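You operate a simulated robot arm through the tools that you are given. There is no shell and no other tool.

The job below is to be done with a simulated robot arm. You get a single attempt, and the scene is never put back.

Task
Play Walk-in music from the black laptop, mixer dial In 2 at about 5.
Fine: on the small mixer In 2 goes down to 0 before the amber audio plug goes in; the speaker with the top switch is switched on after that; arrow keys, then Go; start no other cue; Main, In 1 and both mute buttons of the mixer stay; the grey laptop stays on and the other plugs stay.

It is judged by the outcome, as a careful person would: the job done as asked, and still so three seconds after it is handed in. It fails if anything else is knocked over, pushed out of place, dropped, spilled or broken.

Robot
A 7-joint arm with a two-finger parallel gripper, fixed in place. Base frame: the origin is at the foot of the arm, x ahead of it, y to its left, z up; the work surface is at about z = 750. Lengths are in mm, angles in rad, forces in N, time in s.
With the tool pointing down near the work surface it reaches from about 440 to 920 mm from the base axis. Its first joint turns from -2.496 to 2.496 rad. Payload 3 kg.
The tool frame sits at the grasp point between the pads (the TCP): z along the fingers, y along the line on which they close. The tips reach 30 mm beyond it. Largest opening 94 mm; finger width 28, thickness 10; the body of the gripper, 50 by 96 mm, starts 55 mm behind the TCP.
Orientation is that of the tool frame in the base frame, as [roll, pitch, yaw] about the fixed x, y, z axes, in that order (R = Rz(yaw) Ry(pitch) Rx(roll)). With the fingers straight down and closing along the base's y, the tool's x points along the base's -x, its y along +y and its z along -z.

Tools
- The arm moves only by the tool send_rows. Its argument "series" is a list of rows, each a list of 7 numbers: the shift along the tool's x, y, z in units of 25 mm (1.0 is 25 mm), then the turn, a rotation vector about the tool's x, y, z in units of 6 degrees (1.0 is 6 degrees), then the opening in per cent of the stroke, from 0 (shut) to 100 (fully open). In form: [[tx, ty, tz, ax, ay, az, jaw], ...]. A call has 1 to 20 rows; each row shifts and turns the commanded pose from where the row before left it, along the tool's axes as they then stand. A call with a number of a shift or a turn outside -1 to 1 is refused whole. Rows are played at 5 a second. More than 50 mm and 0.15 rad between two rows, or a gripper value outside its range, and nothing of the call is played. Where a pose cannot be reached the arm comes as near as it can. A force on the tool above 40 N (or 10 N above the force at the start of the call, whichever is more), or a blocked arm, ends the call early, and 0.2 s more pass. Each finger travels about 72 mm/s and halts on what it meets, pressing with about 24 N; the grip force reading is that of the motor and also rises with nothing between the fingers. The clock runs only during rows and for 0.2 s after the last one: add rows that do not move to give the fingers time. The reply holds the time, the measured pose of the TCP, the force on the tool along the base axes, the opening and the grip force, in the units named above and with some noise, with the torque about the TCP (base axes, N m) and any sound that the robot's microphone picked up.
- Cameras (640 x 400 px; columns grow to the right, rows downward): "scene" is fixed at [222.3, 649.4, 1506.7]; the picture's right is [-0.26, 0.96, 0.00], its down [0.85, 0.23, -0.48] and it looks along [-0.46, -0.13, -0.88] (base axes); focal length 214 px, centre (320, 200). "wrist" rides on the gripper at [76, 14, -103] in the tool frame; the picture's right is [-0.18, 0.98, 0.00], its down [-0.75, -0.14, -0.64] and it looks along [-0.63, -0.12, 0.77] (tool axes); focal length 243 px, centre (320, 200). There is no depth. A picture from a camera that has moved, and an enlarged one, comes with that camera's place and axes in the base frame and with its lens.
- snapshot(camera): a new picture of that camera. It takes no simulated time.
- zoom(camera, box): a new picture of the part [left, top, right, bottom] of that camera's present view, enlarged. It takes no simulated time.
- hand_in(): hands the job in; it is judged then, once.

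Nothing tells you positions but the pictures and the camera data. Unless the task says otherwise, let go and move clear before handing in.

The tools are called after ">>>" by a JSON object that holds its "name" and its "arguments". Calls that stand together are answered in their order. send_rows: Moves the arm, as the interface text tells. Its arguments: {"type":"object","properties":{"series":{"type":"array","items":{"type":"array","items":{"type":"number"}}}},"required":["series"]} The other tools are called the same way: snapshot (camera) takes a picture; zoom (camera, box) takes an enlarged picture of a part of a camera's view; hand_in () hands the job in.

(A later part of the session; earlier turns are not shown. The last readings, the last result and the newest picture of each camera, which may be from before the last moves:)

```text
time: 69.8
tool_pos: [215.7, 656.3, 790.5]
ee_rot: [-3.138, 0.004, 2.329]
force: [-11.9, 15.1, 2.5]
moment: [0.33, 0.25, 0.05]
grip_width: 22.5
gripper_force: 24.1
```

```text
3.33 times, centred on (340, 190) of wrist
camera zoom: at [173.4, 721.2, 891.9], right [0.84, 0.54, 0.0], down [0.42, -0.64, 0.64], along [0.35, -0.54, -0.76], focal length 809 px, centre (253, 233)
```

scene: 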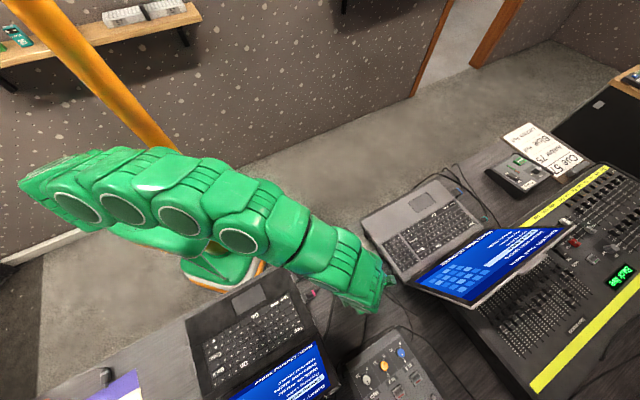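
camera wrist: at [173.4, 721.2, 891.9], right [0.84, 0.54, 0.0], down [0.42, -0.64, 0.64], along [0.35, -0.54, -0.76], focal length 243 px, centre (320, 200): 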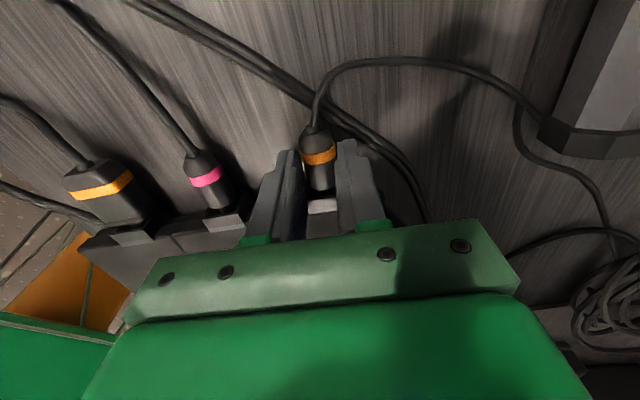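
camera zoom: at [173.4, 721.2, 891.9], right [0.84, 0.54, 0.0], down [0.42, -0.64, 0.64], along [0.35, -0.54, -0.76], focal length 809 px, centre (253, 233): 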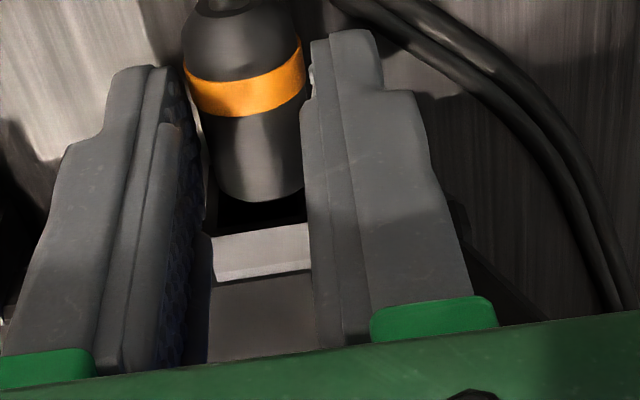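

Our plug's gap to the socket face (about 7.3 mm) now matches the seated pink plug's. I'll press a touch further, 0.7 mm, to make sure it bottoms out.

>>> {"name": "send_rows", "arguments": {"series": [[-0.03, 0, 0, 0, 0, 0, 10], [0, 0, 0, 0, 0, 0, 10]]}}

>>> {"name": "zoom", "arguments": {"camera": "wrist", "box": [280, 160, 380, 240]}}

```text
time: 70.4
tool_pos: [215.7, 653.6, 789.6]
ee_rot: [-3.139, 0.005, 2.329]
force: [-13.0, 18.6, 7.3]
moment: [0.48, 0.3, 0.07]
grip_width: 22.6
gripper_force: 24.0
```

```text
5.00 times, centred on (330, 200) of wrist
camera zoom: at [174.7, 719.9, 891.5], right [0.84, 0.54, 0.0], down [0.42, -0.64, 0.65], along [0.35, -0.54, -0.76], focal length 1213 px, centre (270, 200)
```

zoom: 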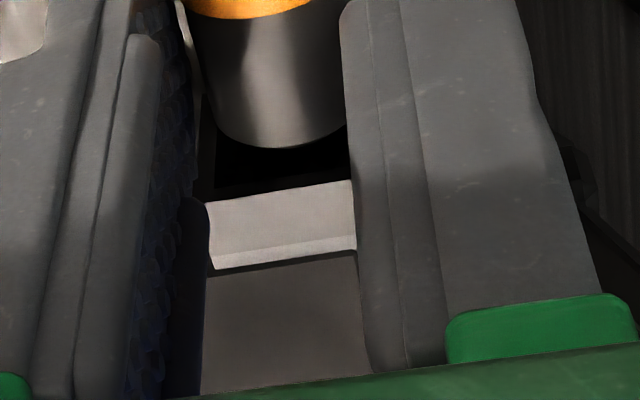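

The plug no longer advances and the grip just starts to slip at about 23 N, so it seems bottomed. I'll open, lift off and inspect it from above next to the pink plug.

>>> {"name": "send_rows", "arguments": {"series": [[0.03, 0, 0, 0, 0, 0, 10], [0, 0, 0, 0, 0, 0, 46], [0, 0, 0, 0, 0, 0, 46], [0, 0, -0.8, 0, 0, 0, 46], [0, 0, -0.8, 0, 0, 0, 46], [0.8, 0, -0.6, 0, 0, 0, 46], [0.8, 0, -0.6, 0, 0, 0, 46], [0, 0, 0, 0, 0, 0, 46]]}}

>>> {"name": "snapshot", "arguments": {"camera": "wrist"}}

>>> {"name": "zoom", "arguments": {"camera": "wrist", "box": [200, 130, 360, 240]}}

```text
time: 72.2
tool_pos: [188.9, 684.0, 858.9]
ee_rot: [-3.137, 0.006, 2.329]
force: [-0.7, -0.4, 1.1]
moment: [0.06, -0.01, 0.02]
grip_width: 43.3
gripper_force: 0.0
```

```text
taken
camera wrist: at [146.4, 749.7, 960.8], right [0.84, 0.54, 0.0], down [0.41, -0.64, 0.65], along [0.35, -0.54, -0.76], focal length 243 px, centre (320, 200)
```

wrist: 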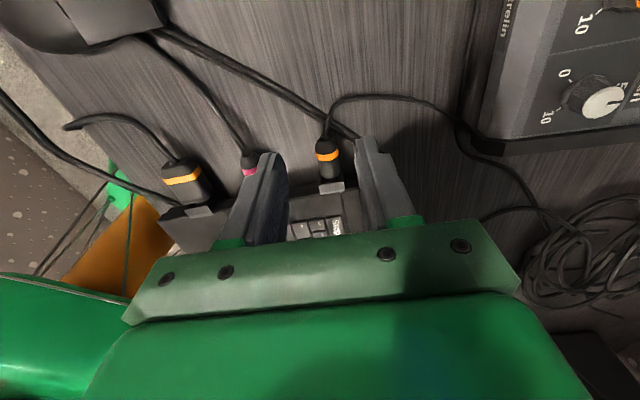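

```text
3.64 times, centred on (280, 185) of wrist
camera zoom: at [146.4, 749.7, 960.8], right [0.84, 0.54, 0.0], down [0.41, -0.64, 0.65], along [0.35, -0.54, -0.76], focal length 882 px, centre (466, 254)
```

zoom: 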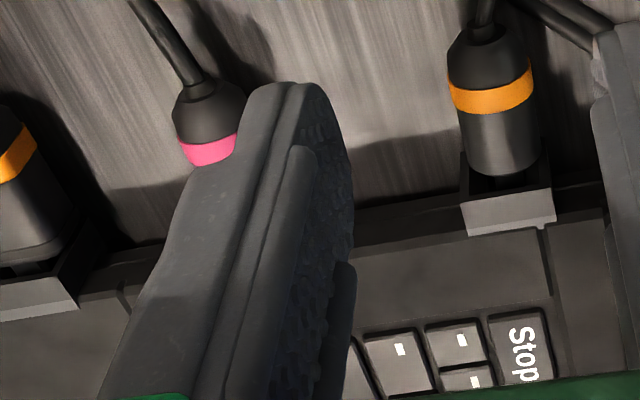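

The amber plug stays in its socket. I'll move up and back to compare it with the pink plug unobstructed.

>>> {"name": "send_rows", "arguments": {"series": [[0.4, -0.6, -1, 0, 0, 0, 46], [0.4, -0.6, -1, 0, 0, 0, 46], [0.4, -0.6, -1, 0, 0, 0, 60], [0, 0, 0, 0, 0, 0, 60]]}}

>>> {"name": "snapshot", "arguments": {"camera": "wrist"}}

>>> {"name": "zoom", "arguments": {"camera": "wrist", "box": [250, 120, 390, 220]}}

```text
time: 73.2
tool_pos: [138.1, 674.6, 933.7]
ee_rot: [-3.136, 0.005, 2.328]
force: [-0.4, -0.3, 0.3]
moment: [-0.01, -0.02, 0.01]
grip_width: 56.3
gripper_force: 0.0
```

```text
taken
camera wrist: at [94.7, 740.1, 1036.4], right [0.84, 0.54, 0.0], down [0.42, -0.64, 0.65], along [0.35, -0.54, -0.76], focal length 243 px, centre (320, 200)
```

wrist: 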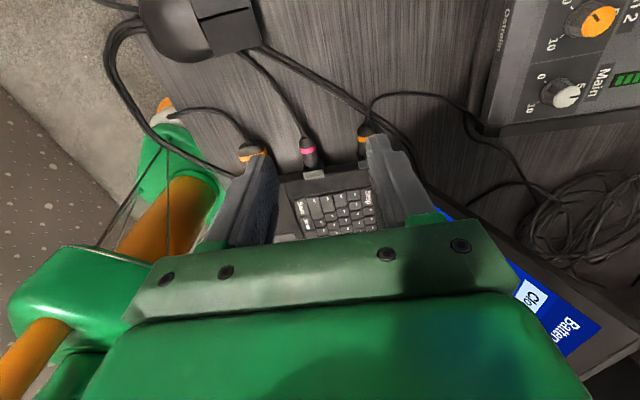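

```text
4.00 times, centred on (320, 170) of wrist
camera zoom: at [94.7, 740.1, 1036.4], right [0.84, 0.54, 0.0], down [0.42, -0.64, 0.65], along [0.35, -0.54, -0.76], focal length 970 px, centre (320, 320)
```

zoom: 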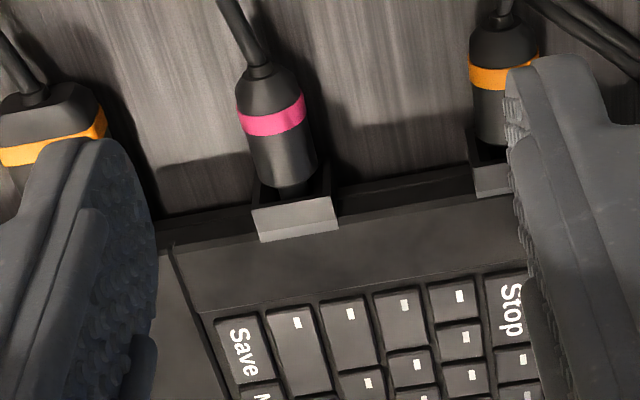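

Both plugs look similarly seated, but a finger hides part of ours. I'll shift sideways for an unobstructed comparison.

>>> {"name": "send_rows", "arguments": {"series": [[0, 0.8, 0, 0, 0, 0, 90], [0, 0.8, 0, 0, 0, 0, 100], [0, 0, 0, 0, 0, 0, 100]]}}

>>> {"name": "zoom", "arguments": {"camera": "wrist", "box": [240, 120, 380, 220]}}

>>> {"name": "zoom", "arguments": {"camera": "wrist", "box": [300, 130, 360, 190]}}

>>> {"name": "zoom", "arguments": {"camera": "wrist", "box": [240, 130, 300, 190]}}

```text
time: 74.0
tool_pos: [164.6, 703.6, 935.1]
ee_rot: [-3.139, 0.004, 2.327]
force: [-0.1, 0.5, 0.0]
moment: [0.01, 0.0, 0.0]
grip_width: 93.9
gripper_force: 0.1
```

```text
4.00 times, centred on (310, 170) of wrist
camera zoom: at [122.7, 768.7, 1037.4], right [0.84, 0.54, 0.0], down [0.42, -0.64, 0.65], along [0.35, -0.54, -0.76], focal length 970 px, centre (360, 320)
```

zoom: 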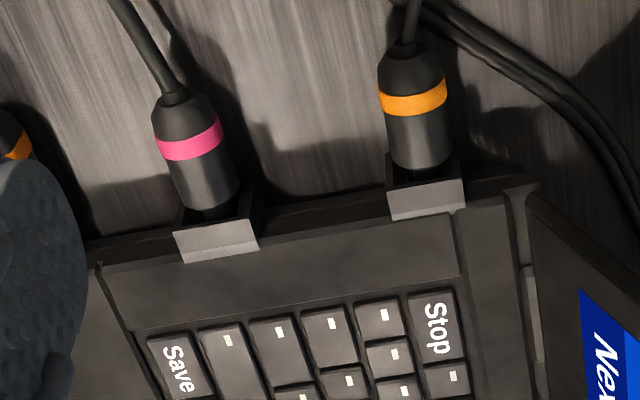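

```text
6.67 times, centred on (330, 160) of wrist
camera zoom: at [122.7, 768.7, 1037.4], right [0.84, 0.54, 0.0], down [0.42, -0.64, 0.65], along [0.35, -0.54, -0.76], focal length 1618 px, centre (253, 467)
```

zoom: 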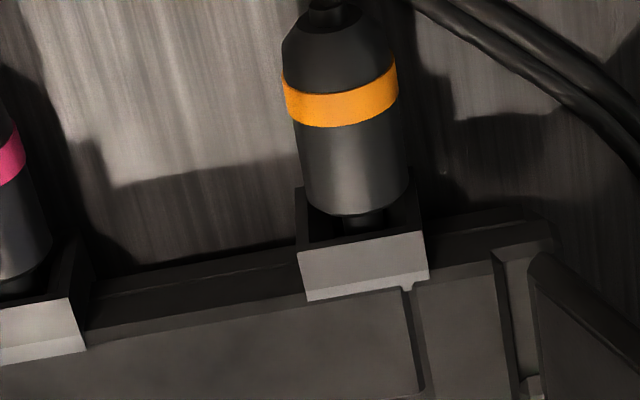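

```text
6.67 times, centred on (270, 160) of wrist
camera zoom: at [122.7, 768.7, 1037.4], right [0.84, 0.54, 0.0], down [0.42, -0.64, 0.65], along [0.35, -0.54, -0.76], focal length 1618 px, centre (653, 467)
```

zoom: 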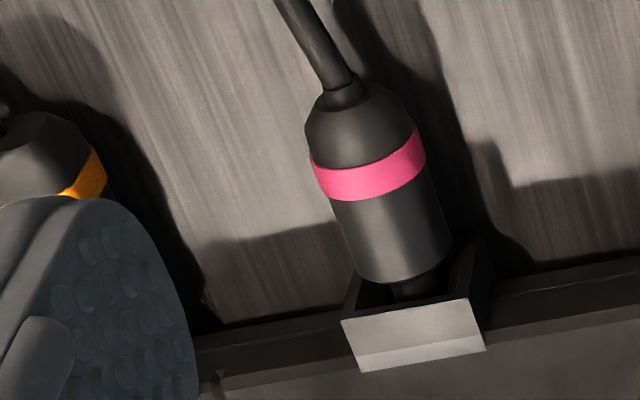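

The amber plug's gap matches the pink plug's exactly, so it is fully in. Next is the speaker: I'll rise first, then travel over to it.

>>> {"name": "send_rows", "arguments": {"series": [[0, 0, -1, 0, 0, 0, 60], [0, 0, -1, 0, 0, 0, 30], [0, 0, -1, 0, 0, 0, 0], [0, 0, -1, 0, 0, 0, 0], [0, 0, -1, 0, 0, 0, 0], [0, 0, -1, 0, 0, 0, 0], [0, 0, -1, 0, 0, 0, 0], [0, 0, -1, 0, 0, 0, 0], [0, 0, -0.6, 0, 0, 0, 0], [0, 0, 0, 0, 0, -1, 0], [0, 0, 0, 0, 0, -1, 0], [0, 0, 0, 0, 0, -1, 0], [0, 0, 0, 0, 0, -1, 0], [0, 0, 0, 0, 0, -1, 0], [0, 0, 0, 0, 0, -1, 0], [0, 0, 0, 0, 0, -1, 0], [0, 0, 0, 0, 0, -1, 0], [0, 0, 0, 0, 0, 0, 0]]}}

```text
time: 77.8
tool_pos: [164.5, 704.7, 1150.7]
ee_rot: [-3.136, 0.001, -3.117]
force: [0.2, -0.4, 0.0]
moment: [0.01, 0.01, -0.02]
grip_width: 0.0
gripper_force: 24.1
```

Now crossing over at z = 1150 with the gripper closed, toward the speaker.

>>> {"name": "send_rows", "arguments": {"series": [[-0.954, -0.612, 0, 0, 0, 0, 0], [-0.954, -0.612, 0, 0, 0, 0, 0], [-0.954, -0.612, 0, 0, 0, 0, 0], [-0.954, -0.612, 0, 0, 0, 0, 0], [-0.954, -0.612, 0, 0, 0, 0, 0], [-0.954, -0.612, 0, 0, 0, 0, 0], [-0.954, -0.612, 0, 0, 0, 0, 0], [-0.954, -0.612, 0, 0, 0, 0, 0], [-0.954, -0.612, -0.1, 0, 0, 0, 0], [-0.954, -0.612, -0.1, 0, 0, 0, 0], [-0.954, -0.612, -0.1, 0, 0, 0, 0], [-0.954, -0.612, -0.1, 0, 0, 0, 0], [-0.954, -0.612, -0.1, 0, 0, 0, 0], [-0.954, -0.612, -0.1, 0, 0, 0, 0], [-0.954, -0.612, -0.1, 0, 0, 0, 0], [-0.954, -0.612, -0.1, 0, 0, 0, 0], [-0.954, -0.612, -0.1, 0, 0, 0, 0], [0, 0, 0, 0, 0, 0, 0]]}}

>>> {"name": "snapshot", "arguments": {"camera": "wrist"}}

>>> {"name": "snapshot", "arguments": {"camera": "scene"}}

```text
time: 81.6
tool_pos: [576.1, 454.4, 1172.0]
ee_rot: [-3.136, 0.0, -3.118]
force: [0.8, 0.3, -0.1]
moment: [-0.01, 0.01, 0.0]
grip_width: 0.0
gripper_force: 23.5
```

```text
taken
camera wrist: at [498.8, 467.3, 1274.1], right [0.16, 0.99, -0.01], down [0.76, -0.12, 0.64], along [0.63, -0.11, -0.77], focal length 243 px, centre (320, 200)
```

wrist: 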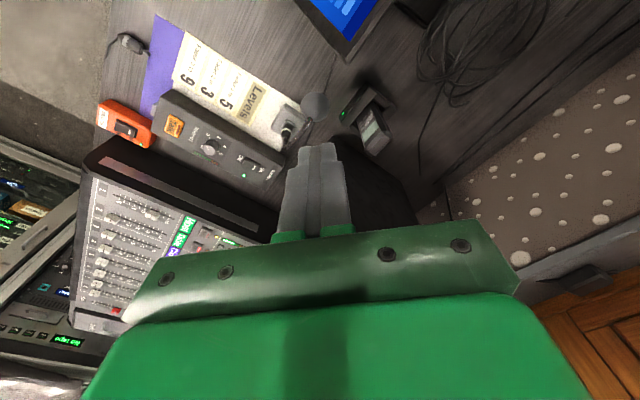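

```text
taken
```

scene: 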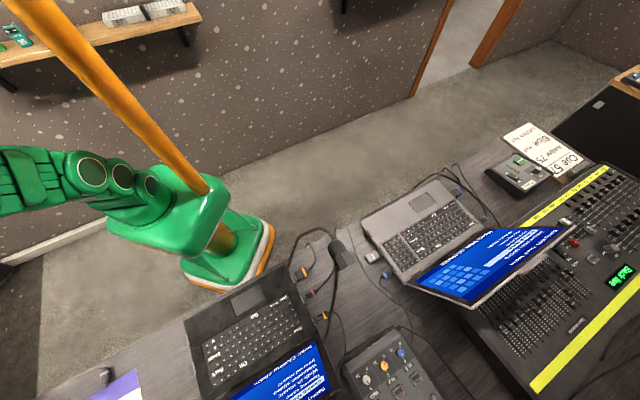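

The closed fingers hide the speaker, so I'll yaw to face it, reposition in front of it and open the fingers for a clear view.

>>> {"name": "send_rows", "arguments": {"series": [[0, 0, 0, 0, 0, -1, 40], [0, 0, 0, 0, 0, -1, 100], [0, 0, 0, 0, 0, -1, 100], [0, 0, 0, 0, 0, -1, 100], [0, 0, 0, 0, 0, -0.6, 100], [-0.39, -0.85, -0.1, 0, 0, 0, 100], [-0.39, -0.85, -0.1, 0, 0, 0, 100], [-0.39, -0.85, -0.1, 0, 0, 0, 100], [-0.39, -0.85, -0.1, 0, 0, 0, 100], [-0.39, -0.85, -0.1, 0, 0, 0, 100], [0, 0, 0, 0, 0, 0, 100]]}}

>>> {"name": "snapshot", "arguments": {"camera": "wrist"}}

>>> {"name": "zoom", "arguments": {"camera": "wrist", "box": [250, 100, 410, 240]}}

```text
time: 84.0
tool_pos: [670.0, 386.7, 1186.3]
ee_rot: [-3.136, -0.001, -2.636]
force: [-0.5, 0.0, -0.1]
moment: [-0.02, -0.01, -0.01]
grip_width: 94.2
gripper_force: 0.0
```

```text
taken
camera wrist: at [596.8, 362.2, 1287.5], right [-0.32, 0.95, -0.01], down [0.73, 0.25, 0.64], along [0.61, 0.2, -0.77], focal length 243 px, centre (320, 200)
```

wrist: 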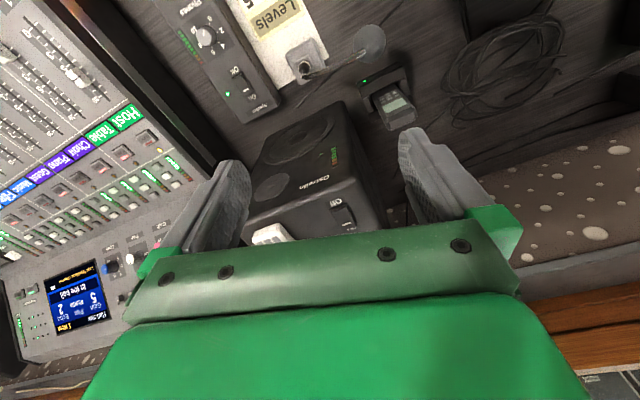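

```text
2.86 times, centred on (330, 170) of wrist
camera zoom: at [596.8, 362.2, 1287.5], right [-0.32, 0.95, -0.01], down [0.73, 0.25, 0.64], along [0.61, 0.2, -0.77], focal length 693 px, centre (291, 286)
```

zoom: 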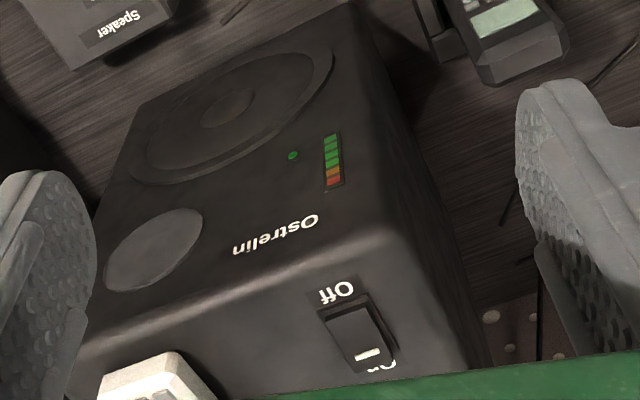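

The rocker's On end with the white mark is at about (806, 470) on a top surface near z = 1050, around 930 mm out. I'll close the gripper and tilt the tool 30° outward to gain reach, then check the pose.

>>> {"name": "send_rows", "arguments": {"series": [[0, 0, 0, 0, -1, 0, 60], [0, 0, 0, 0, -1, 0, 20], [0, 0, 0, 0, -1, 0, 0], [0, 0, 0, 0, -1, 0, 0], [0, 0, 0, 0, -1, 0, 0], [0, 0, 0, 0, 0, 0, 0]]}}

>>> {"name": "snapshot", "arguments": {"camera": "wrist"}}

```text
time: 85.4
tool_pos: [670.5, 385.9, 1185.1]
ee_rot: [-3.136, 0.521, -2.632]
force: [-0.2, 0.3, -0.5]
moment: [0.01, 0.04, -0.01]
grip_width: 0.3
gripper_force: 24.4
```

```text
taken
camera wrist: at [560.1, 342.0, 1236.2], right [-0.34, 0.94, 0.09], down [0.36, 0.04, 0.93], along [0.87, 0.35, -0.35], focal length 243 px, centre (320, 200)
```

wrist: 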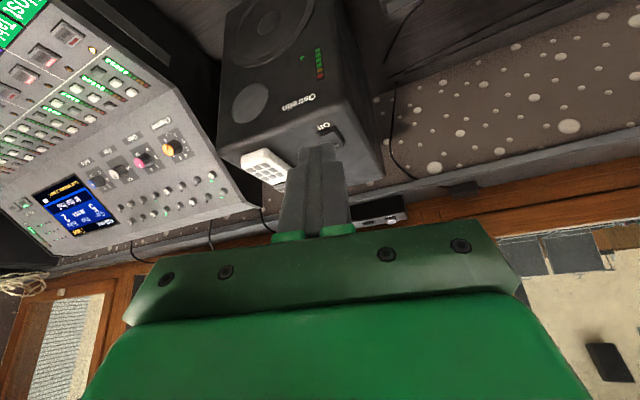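

Tilted fine. I'll approach to hover about 50 mm above the rocker's On end.

>>> {"name": "send_rows", "arguments": {"series": [[-0.71, 0.04, 0.96, 0, 0, 0, 0], [-0.71, 0.04, 0.96, 0, 0, 0, 0], [-0.71, 0.04, 0.96, 0, 0, 0, 0], [-0.71, 0.04, 0.96, 0, 0, 0, 0], [0, 0, 0, 0, 0, 0, 0]]}}

>>> {"name": "snapshot", "arguments": {"camera": "wrist"}}

>>> {"name": "zoom", "arguments": {"camera": "wrist", "box": [250, 60, 410, 200]}}

```text
time: 86.6
tool_pos: [759.4, 443.1, 1139.1]
ee_rot: [-3.135, 0.52, -2.636]
force: [0.1, 0.3, -0.8]
moment: [0.02, -0.05, 0.01]
grip_width: 0.0
gripper_force: 24.3
```

```text
taken
camera wrist: at [650.4, 398.5, 1189.9], right [-0.34, 0.94, 0.09], down [0.36, 0.04, 0.93], along [0.87, 0.35, -0.35], focal length 243 px, centre (320, 200)
```

wrist: 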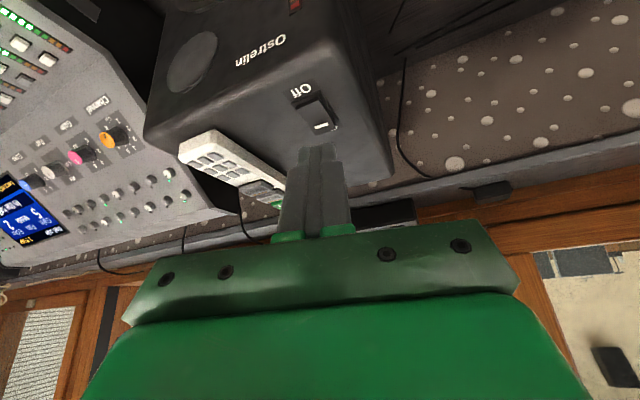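

```text
2.86 times, centred on (330, 130) of wrist
camera zoom: at [650.4, 398.5, 1189.9], right [-0.34, 0.94, 0.09], down [0.36, 0.04, 0.93], along [0.87, 0.35, -0.35], focal length 693 px, centre (291, 400)
```

zoom: 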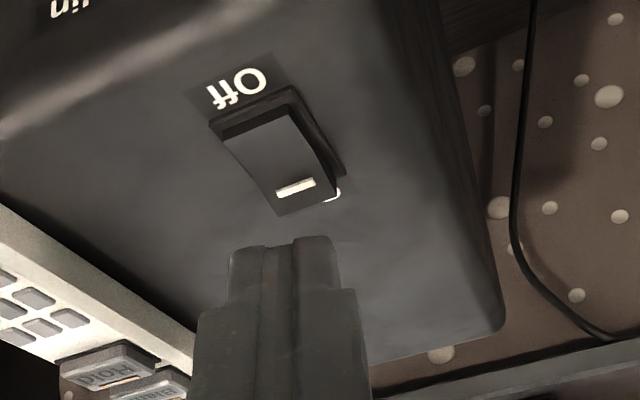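

The rocker is pressed on Off with the On end raised, its white mark at (802, 468, 1061). The lowest fingertip edge sits about 33 mm below the TCP, so I'll hover over the mark first.

>>> {"name": "send_rows", "arguments": {"series": [[-0.52, 0.022, 0.95, 0, 0, 0, 0], [-0.52, 0.022, 0.95, 0, 0, 0, 0], [0, 0, 0, 0, 0, 0, 0]]}}

>>> {"name": "zoom", "arguments": {"camera": "wrist", "box": [250, 60, 410, 200]}}

>>> {"name": "snapshot", "arguments": {"camera": "wrist"}}

```text
time: 87.4
tool_pos: [800.4, 465.9, 1109.8]
ee_rot: [-3.135, 0.52, -2.634]
force: [-0.7, -0.3, 0.5]
moment: [0.0, -0.01, -0.01]
grip_width: 0.0
gripper_force: 24.3
```

```text
2.86 times, centred on (330, 130) of wrist
camera zoom: at [690.9, 422.1, 1160.8], right [-0.34, 0.94, 0.09], down [0.36, 0.04, 0.93], along [0.87, 0.34, -0.35], focal length 693 px, centre (291, 400)
```

zoom: 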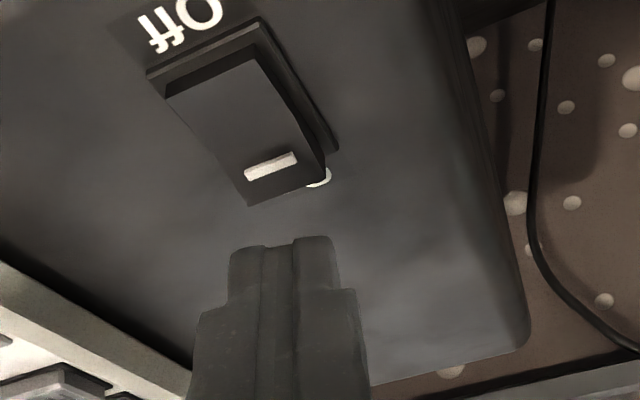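

```text
taken
camera wrist: at [690.9, 422.1, 1160.8], right [-0.34, 0.94, 0.09], down [0.36, 0.04, 0.93], along [0.87, 0.34, -0.35], focal length 243 px, centre (320, 200)
```

wrist: 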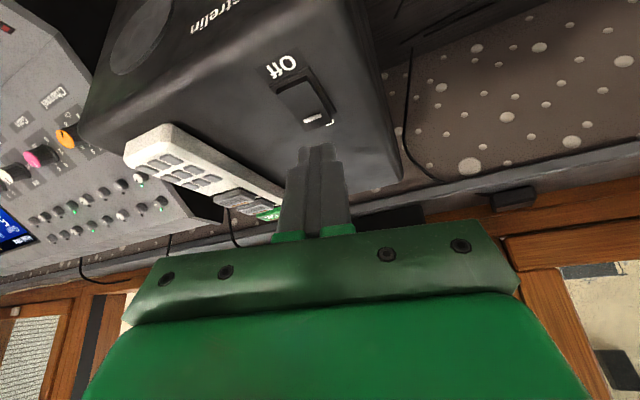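

The fingertip edge is about 15 mm above the On mark. I'll descend straight down in small steps, then press.

>>> {"name": "send_rows", "arguments": {"series": [[0.0994, 0, 0.1736, 0, 0, 0, 0], [0.0994, 0, 0.1736, 0, 0, 0, 0], [0.06, 0, 0.104, 0, 0, 0, 0], [0.04, 0, 0.0694, 0, 0, 0, 0], [0.04, 0, 0.0694, 0, 0, 0, 0], [0.04, 0, 0.0694, 0, 0, 0, 0], [0, 0, 0, 0, 0, 0, 0]]}}

>>> {"name": "zoom", "arguments": {"camera": "wrist", "box": [250, 60, 410, 200]}}

```text
time: 89.0
tool_pos: [805.0, 465.2, 1090.3]
ee_rot: [-3.135, 0.52, -2.632]
force: [0.0, 0.5, 2.5]
moment: [0.07, 0.0, 0.02]
grip_width: 0.0
gripper_force: 24.1
```

```text
2.86 times, centred on (330, 130) of wrist
camera zoom: at [694.0, 421.6, 1141.4], right [-0.34, 0.94, 0.09], down [0.36, 0.04, 0.93], along [0.87, 0.35, -0.35], focal length 693 px, centre (291, 400)
```

zoom: 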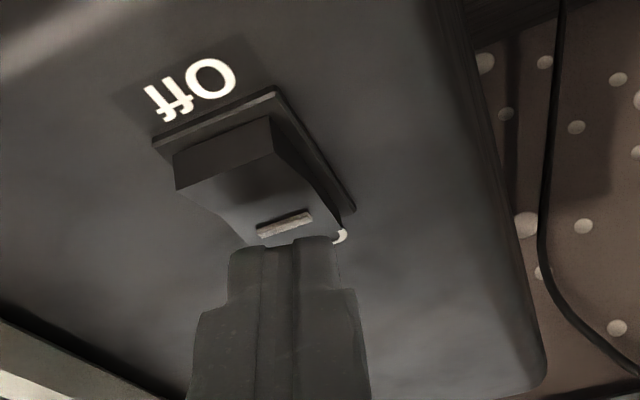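

The rocker is tilting over with a light 2.5 N. I'll press a few mm further until it toggles.

>>> {"name": "send_rows", "arguments": {"series": [[0.03, 0, 0.052, 0, 0, 0, 0], [0.03, 0, 0.052, 0, 0, 0, 0], [0.03, 0, 0.052, 0, 0, 0, 0], [0, 0, 0, 0, 0, 0, 0]]}}

>>> {"name": "zoom", "arguments": {"camera": "wrist", "box": [250, 60, 410, 200]}}

```text
time: 89.8
tool_pos: [804.5, 465.8, 1091.1]
ee_rot: [-3.136, 0.528, -2.632]
force: [0.9, -1.1, 6.9]
moment: [0.01, -0.07, -0.01]
grip_width: 0.0
gripper_force: 23.8
stopped in row 4: the force on the tool passed its limit at 42 N (the readings are from after the stop); the commanded pose is now the measured one
```

```text
2.86 times, centred on (330, 130) of wrist
camera zoom: at [693.8, 421.6, 1140.2], right [-0.34, 0.94, 0.09], down [0.35, 0.04, 0.94], along [0.87, 0.35, -0.34], focal length 693 px, centre (291, 400)
```

zoom: 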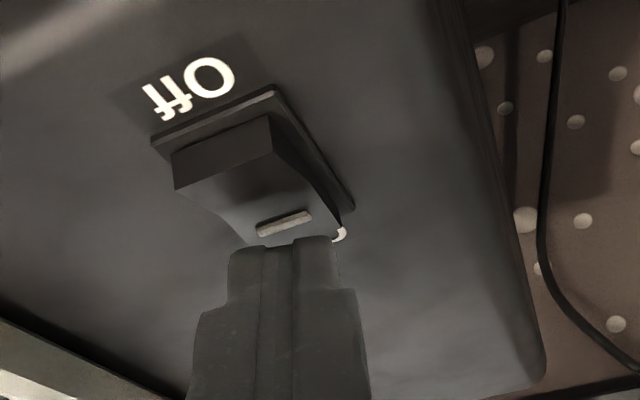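

The rocker reached its stop and the call ended at the force limit. I'll lift off straight up and check it stays on.

>>> {"name": "send_rows", "arguments": {"series": [[-0.2, 0, -0.35, 0, 0, 0, 0], [-0.4, 0, -0.69, 0, 0, 0, 0], [-0.4, 0, -0.69, 0, 0, 0, 0], [0, 0, 0, 0, 0, 0, 0]]}}

>>> {"name": "snapshot", "arguments": {"camera": "wrist"}}

>>> {"name": "zoom", "arguments": {"camera": "wrist", "box": [230, 20, 390, 160]}}

```text
time: 90.8
tool_pos: [802.8, 466.0, 1140.2]
ee_rot: [-3.137, 0.526, -2.633]
force: [-0.1, 0.7, -0.1]
moment: [0.02, -0.04, 0.0]
grip_width: 0.0
gripper_force: 23.6
```

```text
taken
camera wrist: at [692.3, 421.6, 1190.1], right [-0.34, 0.94, 0.09], down [0.35, 0.04, 0.93], along [0.87, 0.35, -0.34], focal length 243 px, centre (320, 200)
```

wrist: 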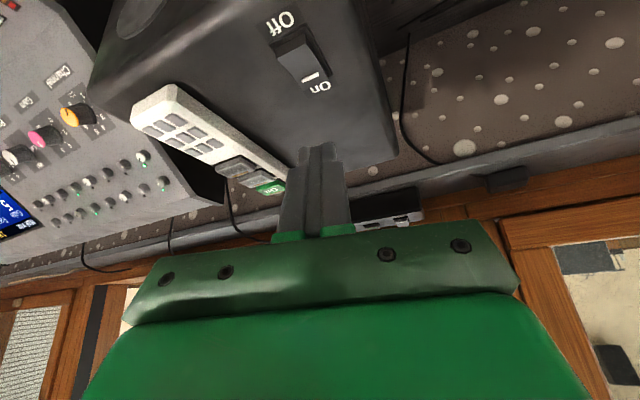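

```text
2.86 times, centred on (310, 90) of wrist
camera zoom: at [692.3, 421.6, 1190.1], right [-0.34, 0.94, 0.09], down [0.35, 0.04, 0.93], along [0.87, 0.35, -0.34], focal length 693 px, centre (349, 514)
```

zoom: 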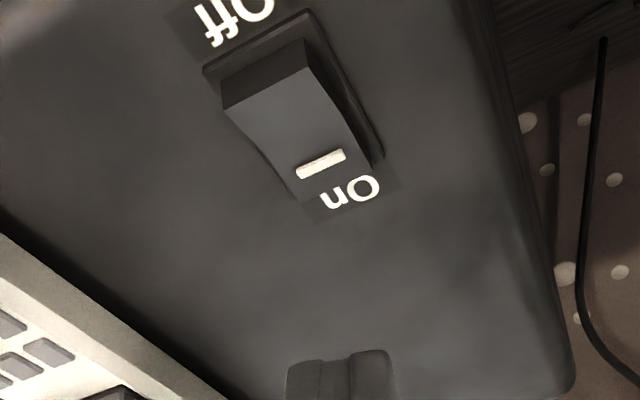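

The On label is now visible and the Off end stands up, so the speaker is on. I'll back away, level the tool and glance at the speaker's front lamp.

>>> {"name": "send_rows", "arguments": {"series": [[0.88, -0.04, -0.93, 0, 0, 0, 0], [0.88, -0.04, -0.93, 0, 0, 0, 0], [0.88, -0.04, -0.93, 0, 0, 0, 0], [0.88, -0.04, -0.93, 0, 0, 0, 0], [0.88, -0.04, -0.93, 0, 0, 0, 0], [0, 0, 0, 0, 1, 0, 0], [0, 0, 0, 0, 1, 0, 0], [0, 0, 0, 0, 1, 0, 0], [0, 0, 0, 0, 1, 0, 0], [0, 0, 0, 0, 1, 0, 0], [0, 0, 0, 0, 0, 0, 0]]}}

>>> {"name": "snapshot", "arguments": {"camera": "wrist"}}

>>> {"name": "zoom", "arguments": {"camera": "wrist", "box": [230, 80, 390, 240]}}

```text
time: 93.2
tool_pos: [671.0, 388.4, 1186.0]
ee_rot: [-3.136, 0.004, -2.635]
force: [-0.1, 0.4, 0.8]
moment: [-0.01, -0.01, -0.01]
grip_width: 0.0
gripper_force: 23.8
```

```text
taken
camera wrist: at [597.1, 363.2, 1287.2], right [-0.32, 0.95, 0.0], down [0.72, 0.24, 0.65], along [0.61, 0.2, -0.76], focal length 243 px, centre (320, 200)
```

wrist: 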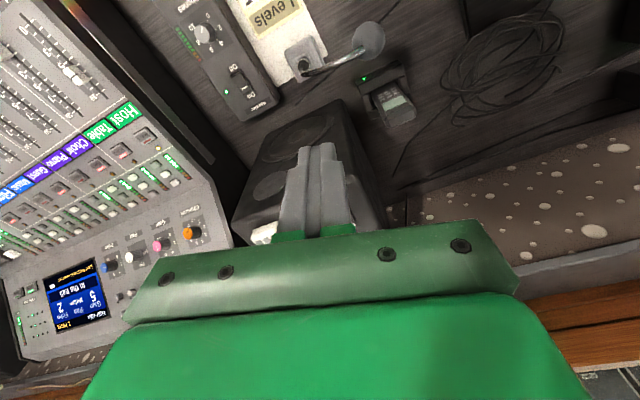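

```text
2.50 times, centred on (310, 160) of wrist
camera zoom: at [597.1, 363.2, 1287.2], right [-0.32, 0.95, 0.0], down [0.72, 0.24, 0.65], along [0.61, 0.2, -0.76], focal length 606 px, centre (345, 300)
```

zoom: 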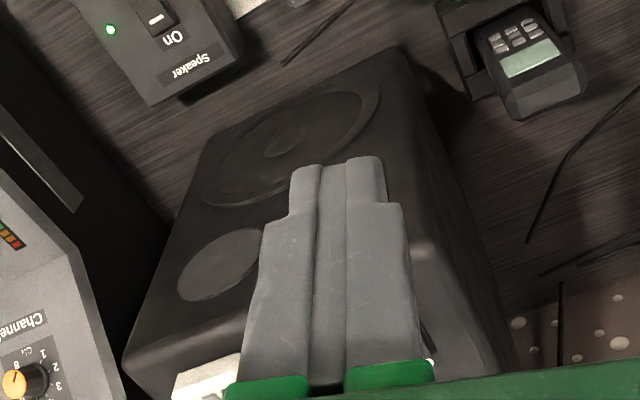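

The speaker stayed in place. Next I'm moving over to the black laptop's arrow keys near (360, 367), staying high until above the keyboard.

>>> {"name": "send_rows", "arguments": {"series": [[0.94, 0.44, 0, 0, 0, 0, 0], [0.94, 0.44, 0, 0, 0, 0, 40], [0.94, 0.44, 0, 0, 0, 0, 100], [0.94, 0.44, 0, 0, 0, 0, 100], [0.94, 0.44, 0, 0, 0, 0, 100], [0.94, 0.44, 0, 0, 0, 0, 100], [0.94, 0.44, 0, 0, 0, 0, 100], [0.94, 0.44, 0, 0, 0, 0, 100], [0.94, 0.44, 0, 0, 0, 0, 100], [0.94, 0.44, 0, 0, 0, 0, 100], [0.94, 0.44, 0, 0, 0, 0, 100], [0.94, 0.44, 0, 0, 0, 0, 100], [0, 0, 0, 0, 0, -0.8, 100], [0, 0, 0, 0, 0, -0.8, 100], [0, 0, 0, 0, 0, -0.8, 100], [0, 0, 0, 0, 0, 0, 100]]}}

>>> {"name": "snapshot", "arguments": {"camera": "wrist"}}

>>> {"name": "snapshot", "arguments": {"camera": "scene"}}

```text
time: 96.6
tool_pos: [361.0, 365.1, 1180.9]
ee_rot: [-3.138, 0.002, -2.382]
force: [-0.2, 0.2, 0.2]
moment: [-0.02, -0.06, 0.02]
grip_width: 94.0
gripper_force: 0.0
```

```text
taken
camera wrist: at [294.6, 323.4, 1283.9], right [-0.54, 0.84, 0.0], down [0.64, 0.42, 0.65], along [0.54, 0.35, -0.76], focal length 243 px, centre (320, 200)
```

wrist: 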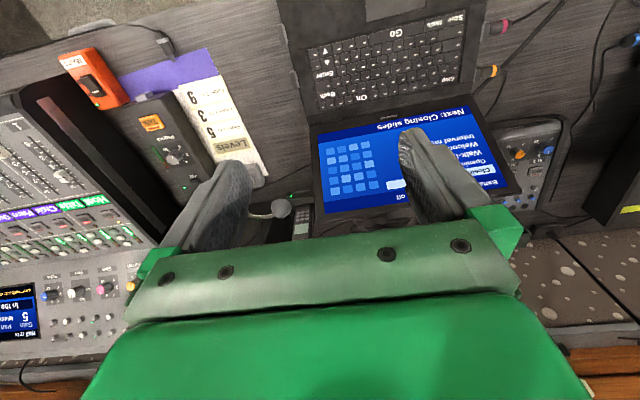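

```text
taken
```

scene: 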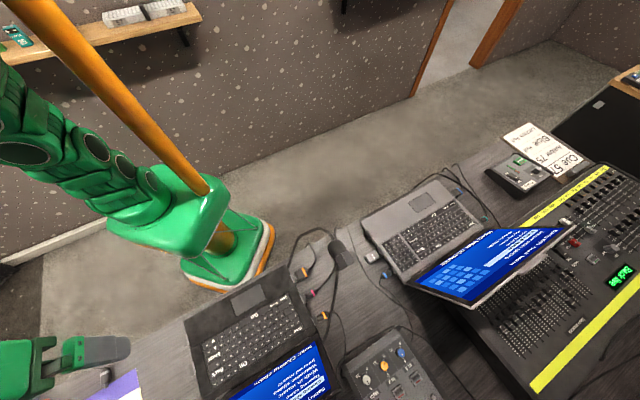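

I'm above the keyboard with both lids and the cue list in view. Zooming on the arrow keys.

>>> {"name": "zoom", "arguments": {"camera": "wrist", "box": [290, 10, 390, 110]}}

>>> {"name": "zoom", "arguments": {"camera": "wrist", "box": [300, 30, 350, 80]}}

>>> {"name": "zoom", "arguments": {"camera": "wrist", "box": [350, 10, 480, 100]}}

```text
4.00 times, centred on (340, 60) of wrist
camera zoom: at [294.6, 323.4, 1283.9], right [-0.54, 0.84, 0.0], down [0.64, 0.42, 0.65], along [0.54, 0.35, -0.76], focal length 970 px, centre (240, 760)
```

zoom: 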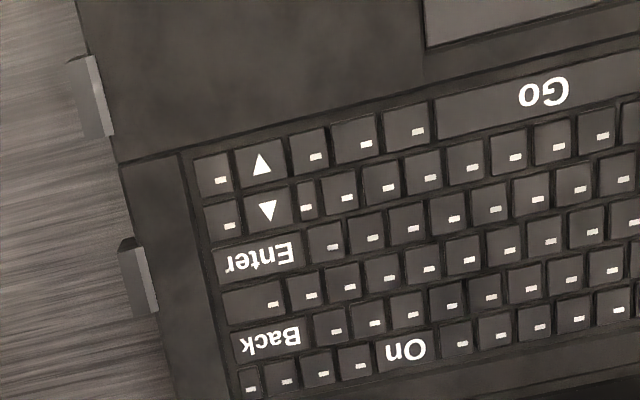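

```text
8.00 times, centred on (325, 55) of wrist
camera zoom: at [294.6, 323.4, 1283.9], right [-0.54, 0.84, 0.0], down [0.64, 0.42, 0.65], along [0.54, 0.35, -0.76], focal length 1941 px, centre (280, 1360)
```

zoom: 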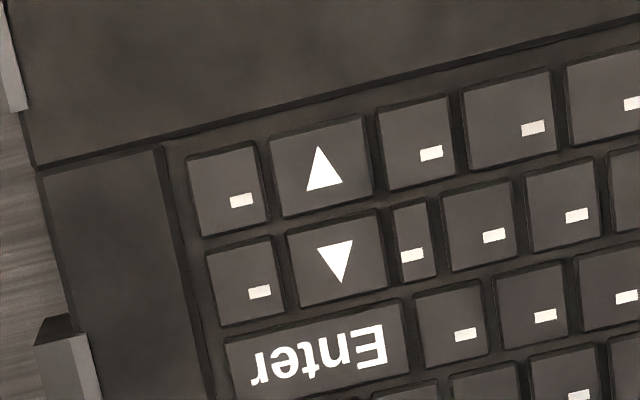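

```text
4.44 times, centred on (415, 55) of wrist
camera zoom: at [294.6, 323.4, 1283.9], right [-0.54, 0.84, 0.0], down [0.64, 0.42, 0.65], along [0.54, 0.35, -0.76], focal length 1078 px, centre (-102, 844)
```

zoom: 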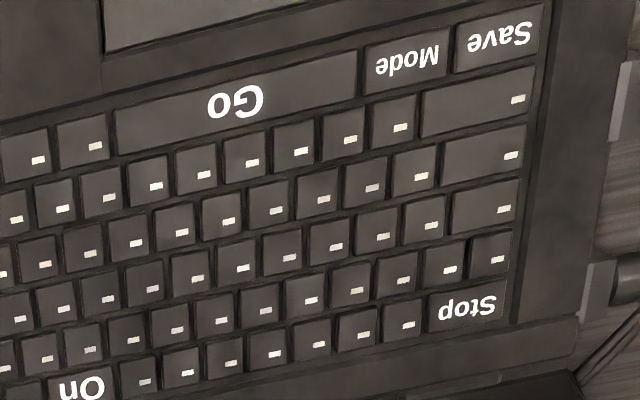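

Down is the arrow in the row nearest the touchpad (it looks like ▲ here only because the view is upside down), about 22 × 17 mm at roughly (351, 371). I'll descend over it with the fingers open for a closer look.

>>> {"name": "send_rows", "arguments": {"series": [[0.01, 0.04, 1, 0, 0, 0, 100], [0.01, 0.04, 1, 0, 0, 0, 100], [0.01, 0.04, 1, 0, 0, 0, 100], [0.01, 0.04, 1, 0, 0, 0, 100], [0.01, 0.04, 1, 0, 0, 0, 100], [0.01, 0.04, 1, 0, 0, 0, 100], [0.01, 0.04, 1, 0, 0, 0, 100], [0, 0.04, 1, 0, 0, 0, 100], [0, 0.04, 1, 0, 0, 0, 100], [0, 0.02, 1, 0, 0, 0, 100], [0, 0, 0, 0, 0, 0, 100]]}}

>>> {"name": "snapshot", "arguments": {"camera": "wrist"}}

>>> {"name": "zoom", "arguments": {"camera": "wrist", "box": [260, 60, 380, 160]}}

```text
time: 99.0
tool_pos: [354.7, 370.3, 933.3]
ee_rot: [-3.137, 0.004, -2.385]
force: [-0.5, 0.0, 0.6]
moment: [-0.03, 0.01, 0.02]
grip_width: 94.1
gripper_force: 0.0
```

```text
taken
camera wrist: at [288.7, 328.9, 1034.7], right [-0.54, 0.84, 0.0], down [0.64, 0.42, 0.65], along [0.54, 0.35, -0.76], focal length 243 px, centre (320, 200)
```

wrist: 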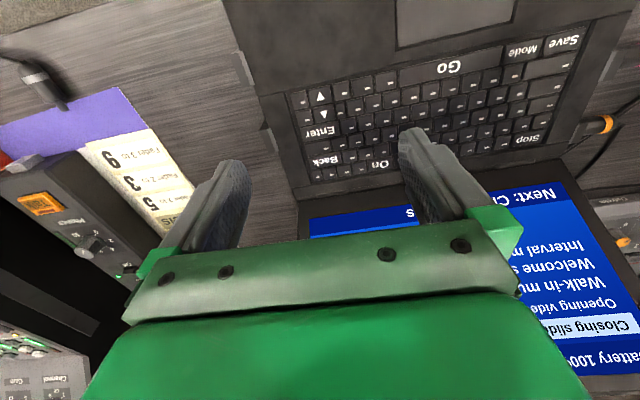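

```text
4.00 times, centred on (320, 110) of wrist
camera zoom: at [288.7, 328.9, 1034.7], right [-0.54, 0.84, 0.0], down [0.64, 0.42, 0.65], along [0.54, 0.35, -0.76], focal length 970 px, centre (320, 560)
```

zoom: 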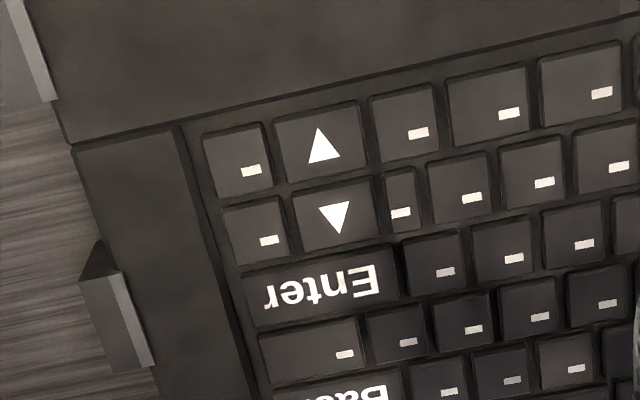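

I'm centred above the Down key and the screen reads the same list, battery 100%. I'll close the gripper and tilt it 20° so only its screen-side tip edge touches the key, then descend part-way.

>>> {"name": "send_rows", "arguments": {"series": [[0, 0, 0, 0, 0.84, 0, 50], [0, 0, 0, 0, 0.83, 0, 0], [0, 0, 0, 0, 0.83, 0, 0], [0, 0, 0, 0, 0.83, 0, 0], [-0.266, 0, 0.861, 0, 0, 0, 0], [-0.266, 0, 0.861, 0, 0, 0, 0], [-0.266, 0, 0.861, 0, 0, 0, 0], [0, 0, 0, 0, 0, 0, 0]]}}

>>> {"name": "snapshot", "arguments": {"camera": "wrist"}}

>>> {"name": "zoom", "arguments": {"camera": "wrist", "box": [260, 100, 380, 200]}}

```text
time: 100.8
tool_pos: [352.5, 368.4, 865.7]
ee_rot: [-3.137, -0.344, -2.385]
force: [0.0, 0.1, -0.8]
moment: [-0.04, -0.02, 0.02]
grip_width: 0.1
gripper_force: 23.7
```

```text
taken
camera wrist: at [315.2, 353.2, 987.1], right [-0.55, 0.83, -0.07], down [0.77, 0.54, 0.35], along [0.33, 0.14, -0.93], focal length 243 px, centre (320, 200)
```

wrist: 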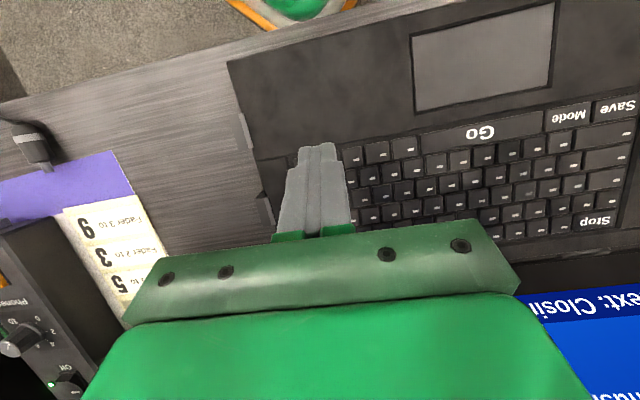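

```text
4.00 times, centred on (320, 150) of wrist
camera zoom: at [315.2, 353.2, 987.1], right [-0.55, 0.83, -0.07], down [0.77, 0.54, 0.35], along [0.33, 0.14, -0.93], focal length 970 px, centre (320, 400)
```

zoom: 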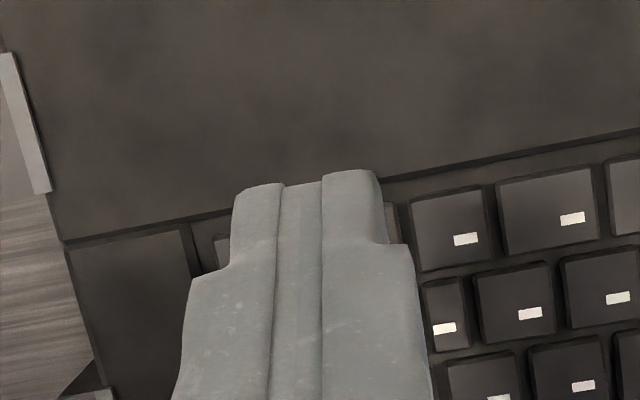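

The fingertip edge is right over the Down key, about 40 mm above. I'll lower 35 mm, then feel for the key in small steps.

>>> {"name": "send_rows", "arguments": {"series": [[-0.215, 0, 0.665, 0, 0, 0, 0], [-0.215, 0, 0.665, 0, 0, 0, 0], [0, 0, 0, 0, 0, 0, 0]]}}

>>> {"name": "zoom", "arguments": {"camera": "wrist", "box": [240, 100, 400, 220]}}

>>> {"name": "zoom", "arguments": {"camera": "scene", "box": [180, 290, 340, 400]}}

```text
time: 101.6
tool_pos: [353.2, 368.3, 832.2]
ee_rot: [-3.136, -0.345, -2.387]
force: [-0.9, 0.3, 0.5]
moment: [-0.01, 0.02, 0.0]
grip_width: 0.1
gripper_force: 24.3
```

```text
3.33 times, centred on (320, 160) of wrist
camera zoom: at [315.3, 353.7, 953.9], right [-0.55, 0.83, -0.07], down [0.77, 0.54, 0.35], along [0.33, 0.14, -0.93], focal length 809 px, centre (320, 333)
```

zoom: 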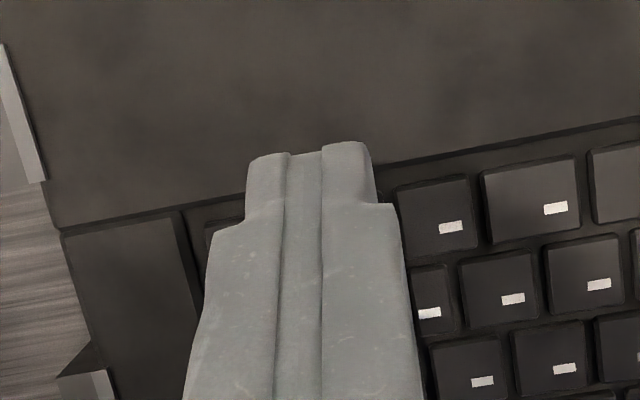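

```text
3.64 times, centred on (260, 345) of scene
camera zoom: at [222.3, 649.4, 1506.7], right [-0.26, 0.96, 0.0], down [0.85, 0.23, -0.48], along [-0.46, -0.13, -0.88], focal length 780 px, centre (538, -327)
```

zoom: 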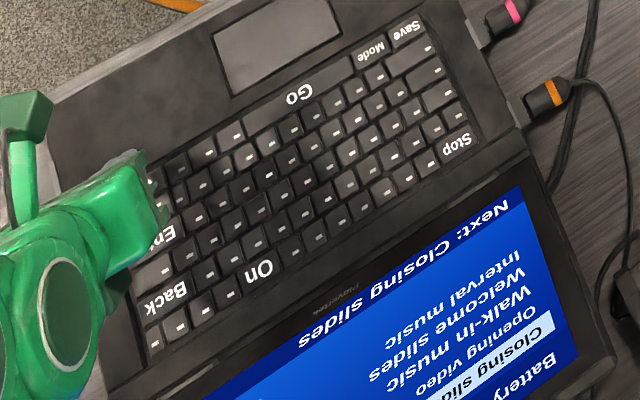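

The scene camera can watch the cue list as I press. Stepping down in 2 mm increments.

>>> {"name": "send_rows", "arguments": {"series": [[-0.027, 0, 0.0753, 0, 0, 0, 0], [-0.027, 0, 0.0753, 0, 0, 0, 0], [-0.027, 0, 0.0753, 0, 0, 0, 0], [-0.027, 0, 0.0753, 0, 0, 0, 0], [0, 0, 0, 0, 0, 0, 0]]}}

>>> {"name": "zoom", "arguments": {"camera": "scene", "box": [180, 290, 340, 400]}}

```text
time: 102.8
tool_pos: [352.8, 366.5, 823.3]
ee_rot: [-3.137, -0.347, -2.386]
force: [0.9, 0.7, -0.5]
moment: [0.01, 0.03, 0.01]
grip_width: 0.0
gripper_force: 24.1
```

```text
3.64 times, centred on (260, 345) of scene
camera zoom: at [222.3, 649.4, 1506.7], right [-0.26, 0.96, 0.0], down [0.85, 0.23, -0.48], along [-0.46, -0.13, -0.88], focal length 780 px, centre (538, -327)
```

zoom: 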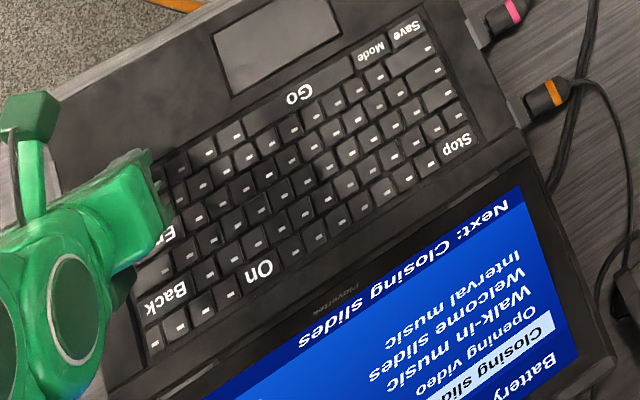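

No contact yet at edge height of about 790. Continuing down.

>>> {"name": "send_rows", "arguments": {"series": [[-0.027, 0, 0.0753, 0, 0, 0, 0], [-0.027, 0, 0.0753, 0, 0, 0, 0], [-0.027, 0, 0.0753, 0, 0, 0, 0], [0, 0, 0, 0, 0, 0, 0]]}}

>>> {"name": "zoom", "arguments": {"camera": "wrist", "box": [240, 100, 400, 220]}}

>>> {"name": "zoom", "arguments": {"camera": "scene", "box": [180, 290, 340, 400]}}

```text
time: 103.8
tool_pos: [353.8, 368.3, 815.8]
ee_rot: [-3.133, -0.346, -2.385]
force: [-0.8, -0.9, -0.3]
moment: [0.01, -0.04, -0.03]
grip_width: 0.0
gripper_force: 23.7
```

```text
3.33 times, centred on (320, 160) of wrist
camera zoom: at [316.4, 352.9, 938.1], right [-0.55, 0.83, -0.07], down [0.77, 0.54, 0.35], along [0.33, 0.14, -0.93], focal length 809 px, centre (320, 333)
```

zoom: 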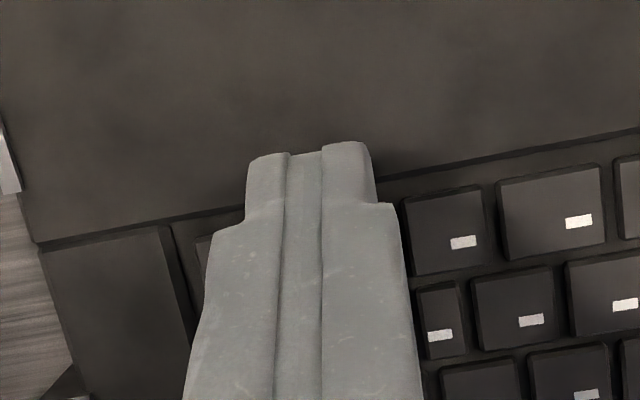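

```text
3.64 times, centred on (260, 345) of scene
camera zoom: at [222.3, 649.4, 1506.7], right [-0.26, 0.96, 0.0], down [0.85, 0.23, -0.48], along [-0.46, -0.13, -0.88], focal length 780 px, centre (538, -327)
```

zoom: 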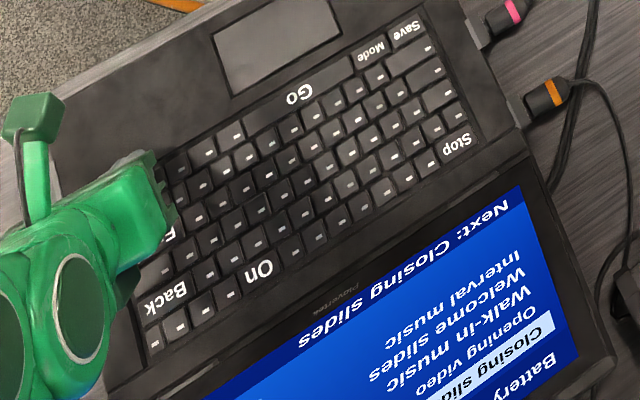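

Lateral and forward alignment with the Down key check out to within a millimetre. Continuing down gently.

>>> {"name": "send_rows", "arguments": {"series": [[-0.0135, 0, 0.0376, 0, 0, 0, 0], [-0.0135, 0, 0.0376, 0, 0, 0, 0], [-0.0135, 0, 0.0376, 0, 0, 0, 0], [0, 0, 0, 0, 0, 0, 0]]}}

>>> {"name": "zoom", "arguments": {"camera": "scene", "box": [180, 290, 340, 400]}}

```text
time: 104.8
tool_pos: [352.3, 367.3, 813.3]
ee_rot: [-3.133, -0.344, -2.387]
force: [0.3, 0.2, -0.5]
moment: [0.02, 0.03, 0.0]
grip_width: 0.0
gripper_force: 24.3
```

```text
3.64 times, centred on (260, 345) of scene
camera zoom: at [222.3, 649.4, 1506.7], right [-0.26, 0.96, 0.0], down [0.85, 0.23, -0.48], along [-0.46, -0.13, -0.88], focal length 780 px, centre (538, -327)
```

zoom: 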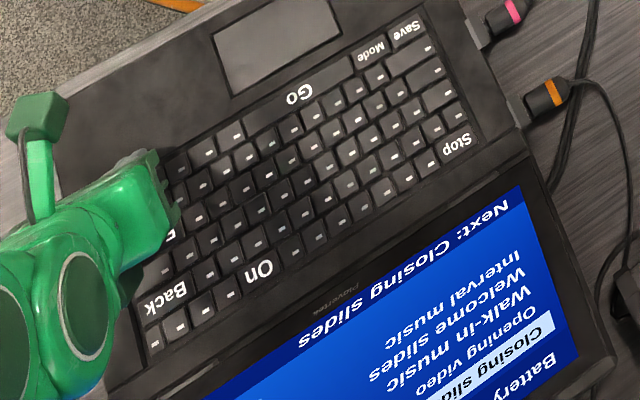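

Still no contact at about 779. Three more 1 mm steps.

>>> {"name": "send_rows", "arguments": {"series": [[-0.0135, 0, 0.0376, 0, 0, 0, 0], [-0.0135, 0, 0.0376, 0, 0, 0, 0], [-0.0135, 0, 0.0376, 0, 0, 0, 0], [0, 0, 0, 0, 0, 0, 0]]}}

>>> {"name": "zoom", "arguments": {"camera": "scene", "box": [180, 290, 340, 400]}}

>>> {"name": "zoom", "arguments": {"camera": "wrist", "box": [240, 100, 400, 220]}}

```text
time: 105.8
tool_pos: [351.7, 367.3, 809.7]
ee_rot: [-3.134, -0.346, -2.386]
force: [0.2, -0.4, 0.5]
moment: [0.02, 0.0, 0.01]
grip_width: 0.0
gripper_force: 24.6
```

```text
3.64 times, centred on (260, 345) of scene
camera zoom: at [222.3, 649.4, 1506.7], right [-0.26, 0.96, 0.0], down [0.85, 0.23, -0.48], along [-0.46, -0.13, -0.88], focal length 780 px, centre (538, -327)
```

zoom: 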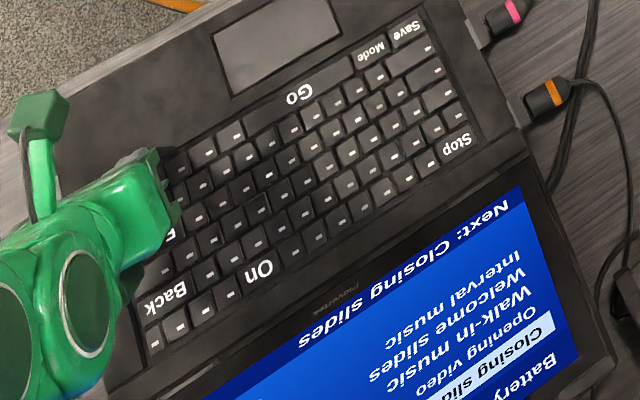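

```text
3.33 times, centred on (320, 160) of wrist
camera zoom: at [315.7, 352.5, 932.0], right [-0.55, 0.83, -0.07], down [0.77, 0.54, 0.35], along [0.33, 0.14, -0.93], focal length 809 px, centre (320, 333)
```

zoom: 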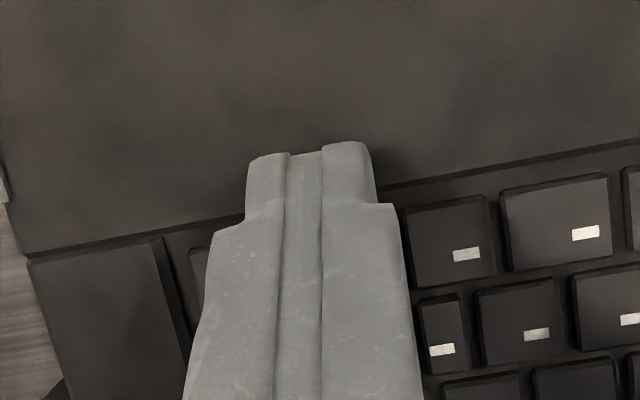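

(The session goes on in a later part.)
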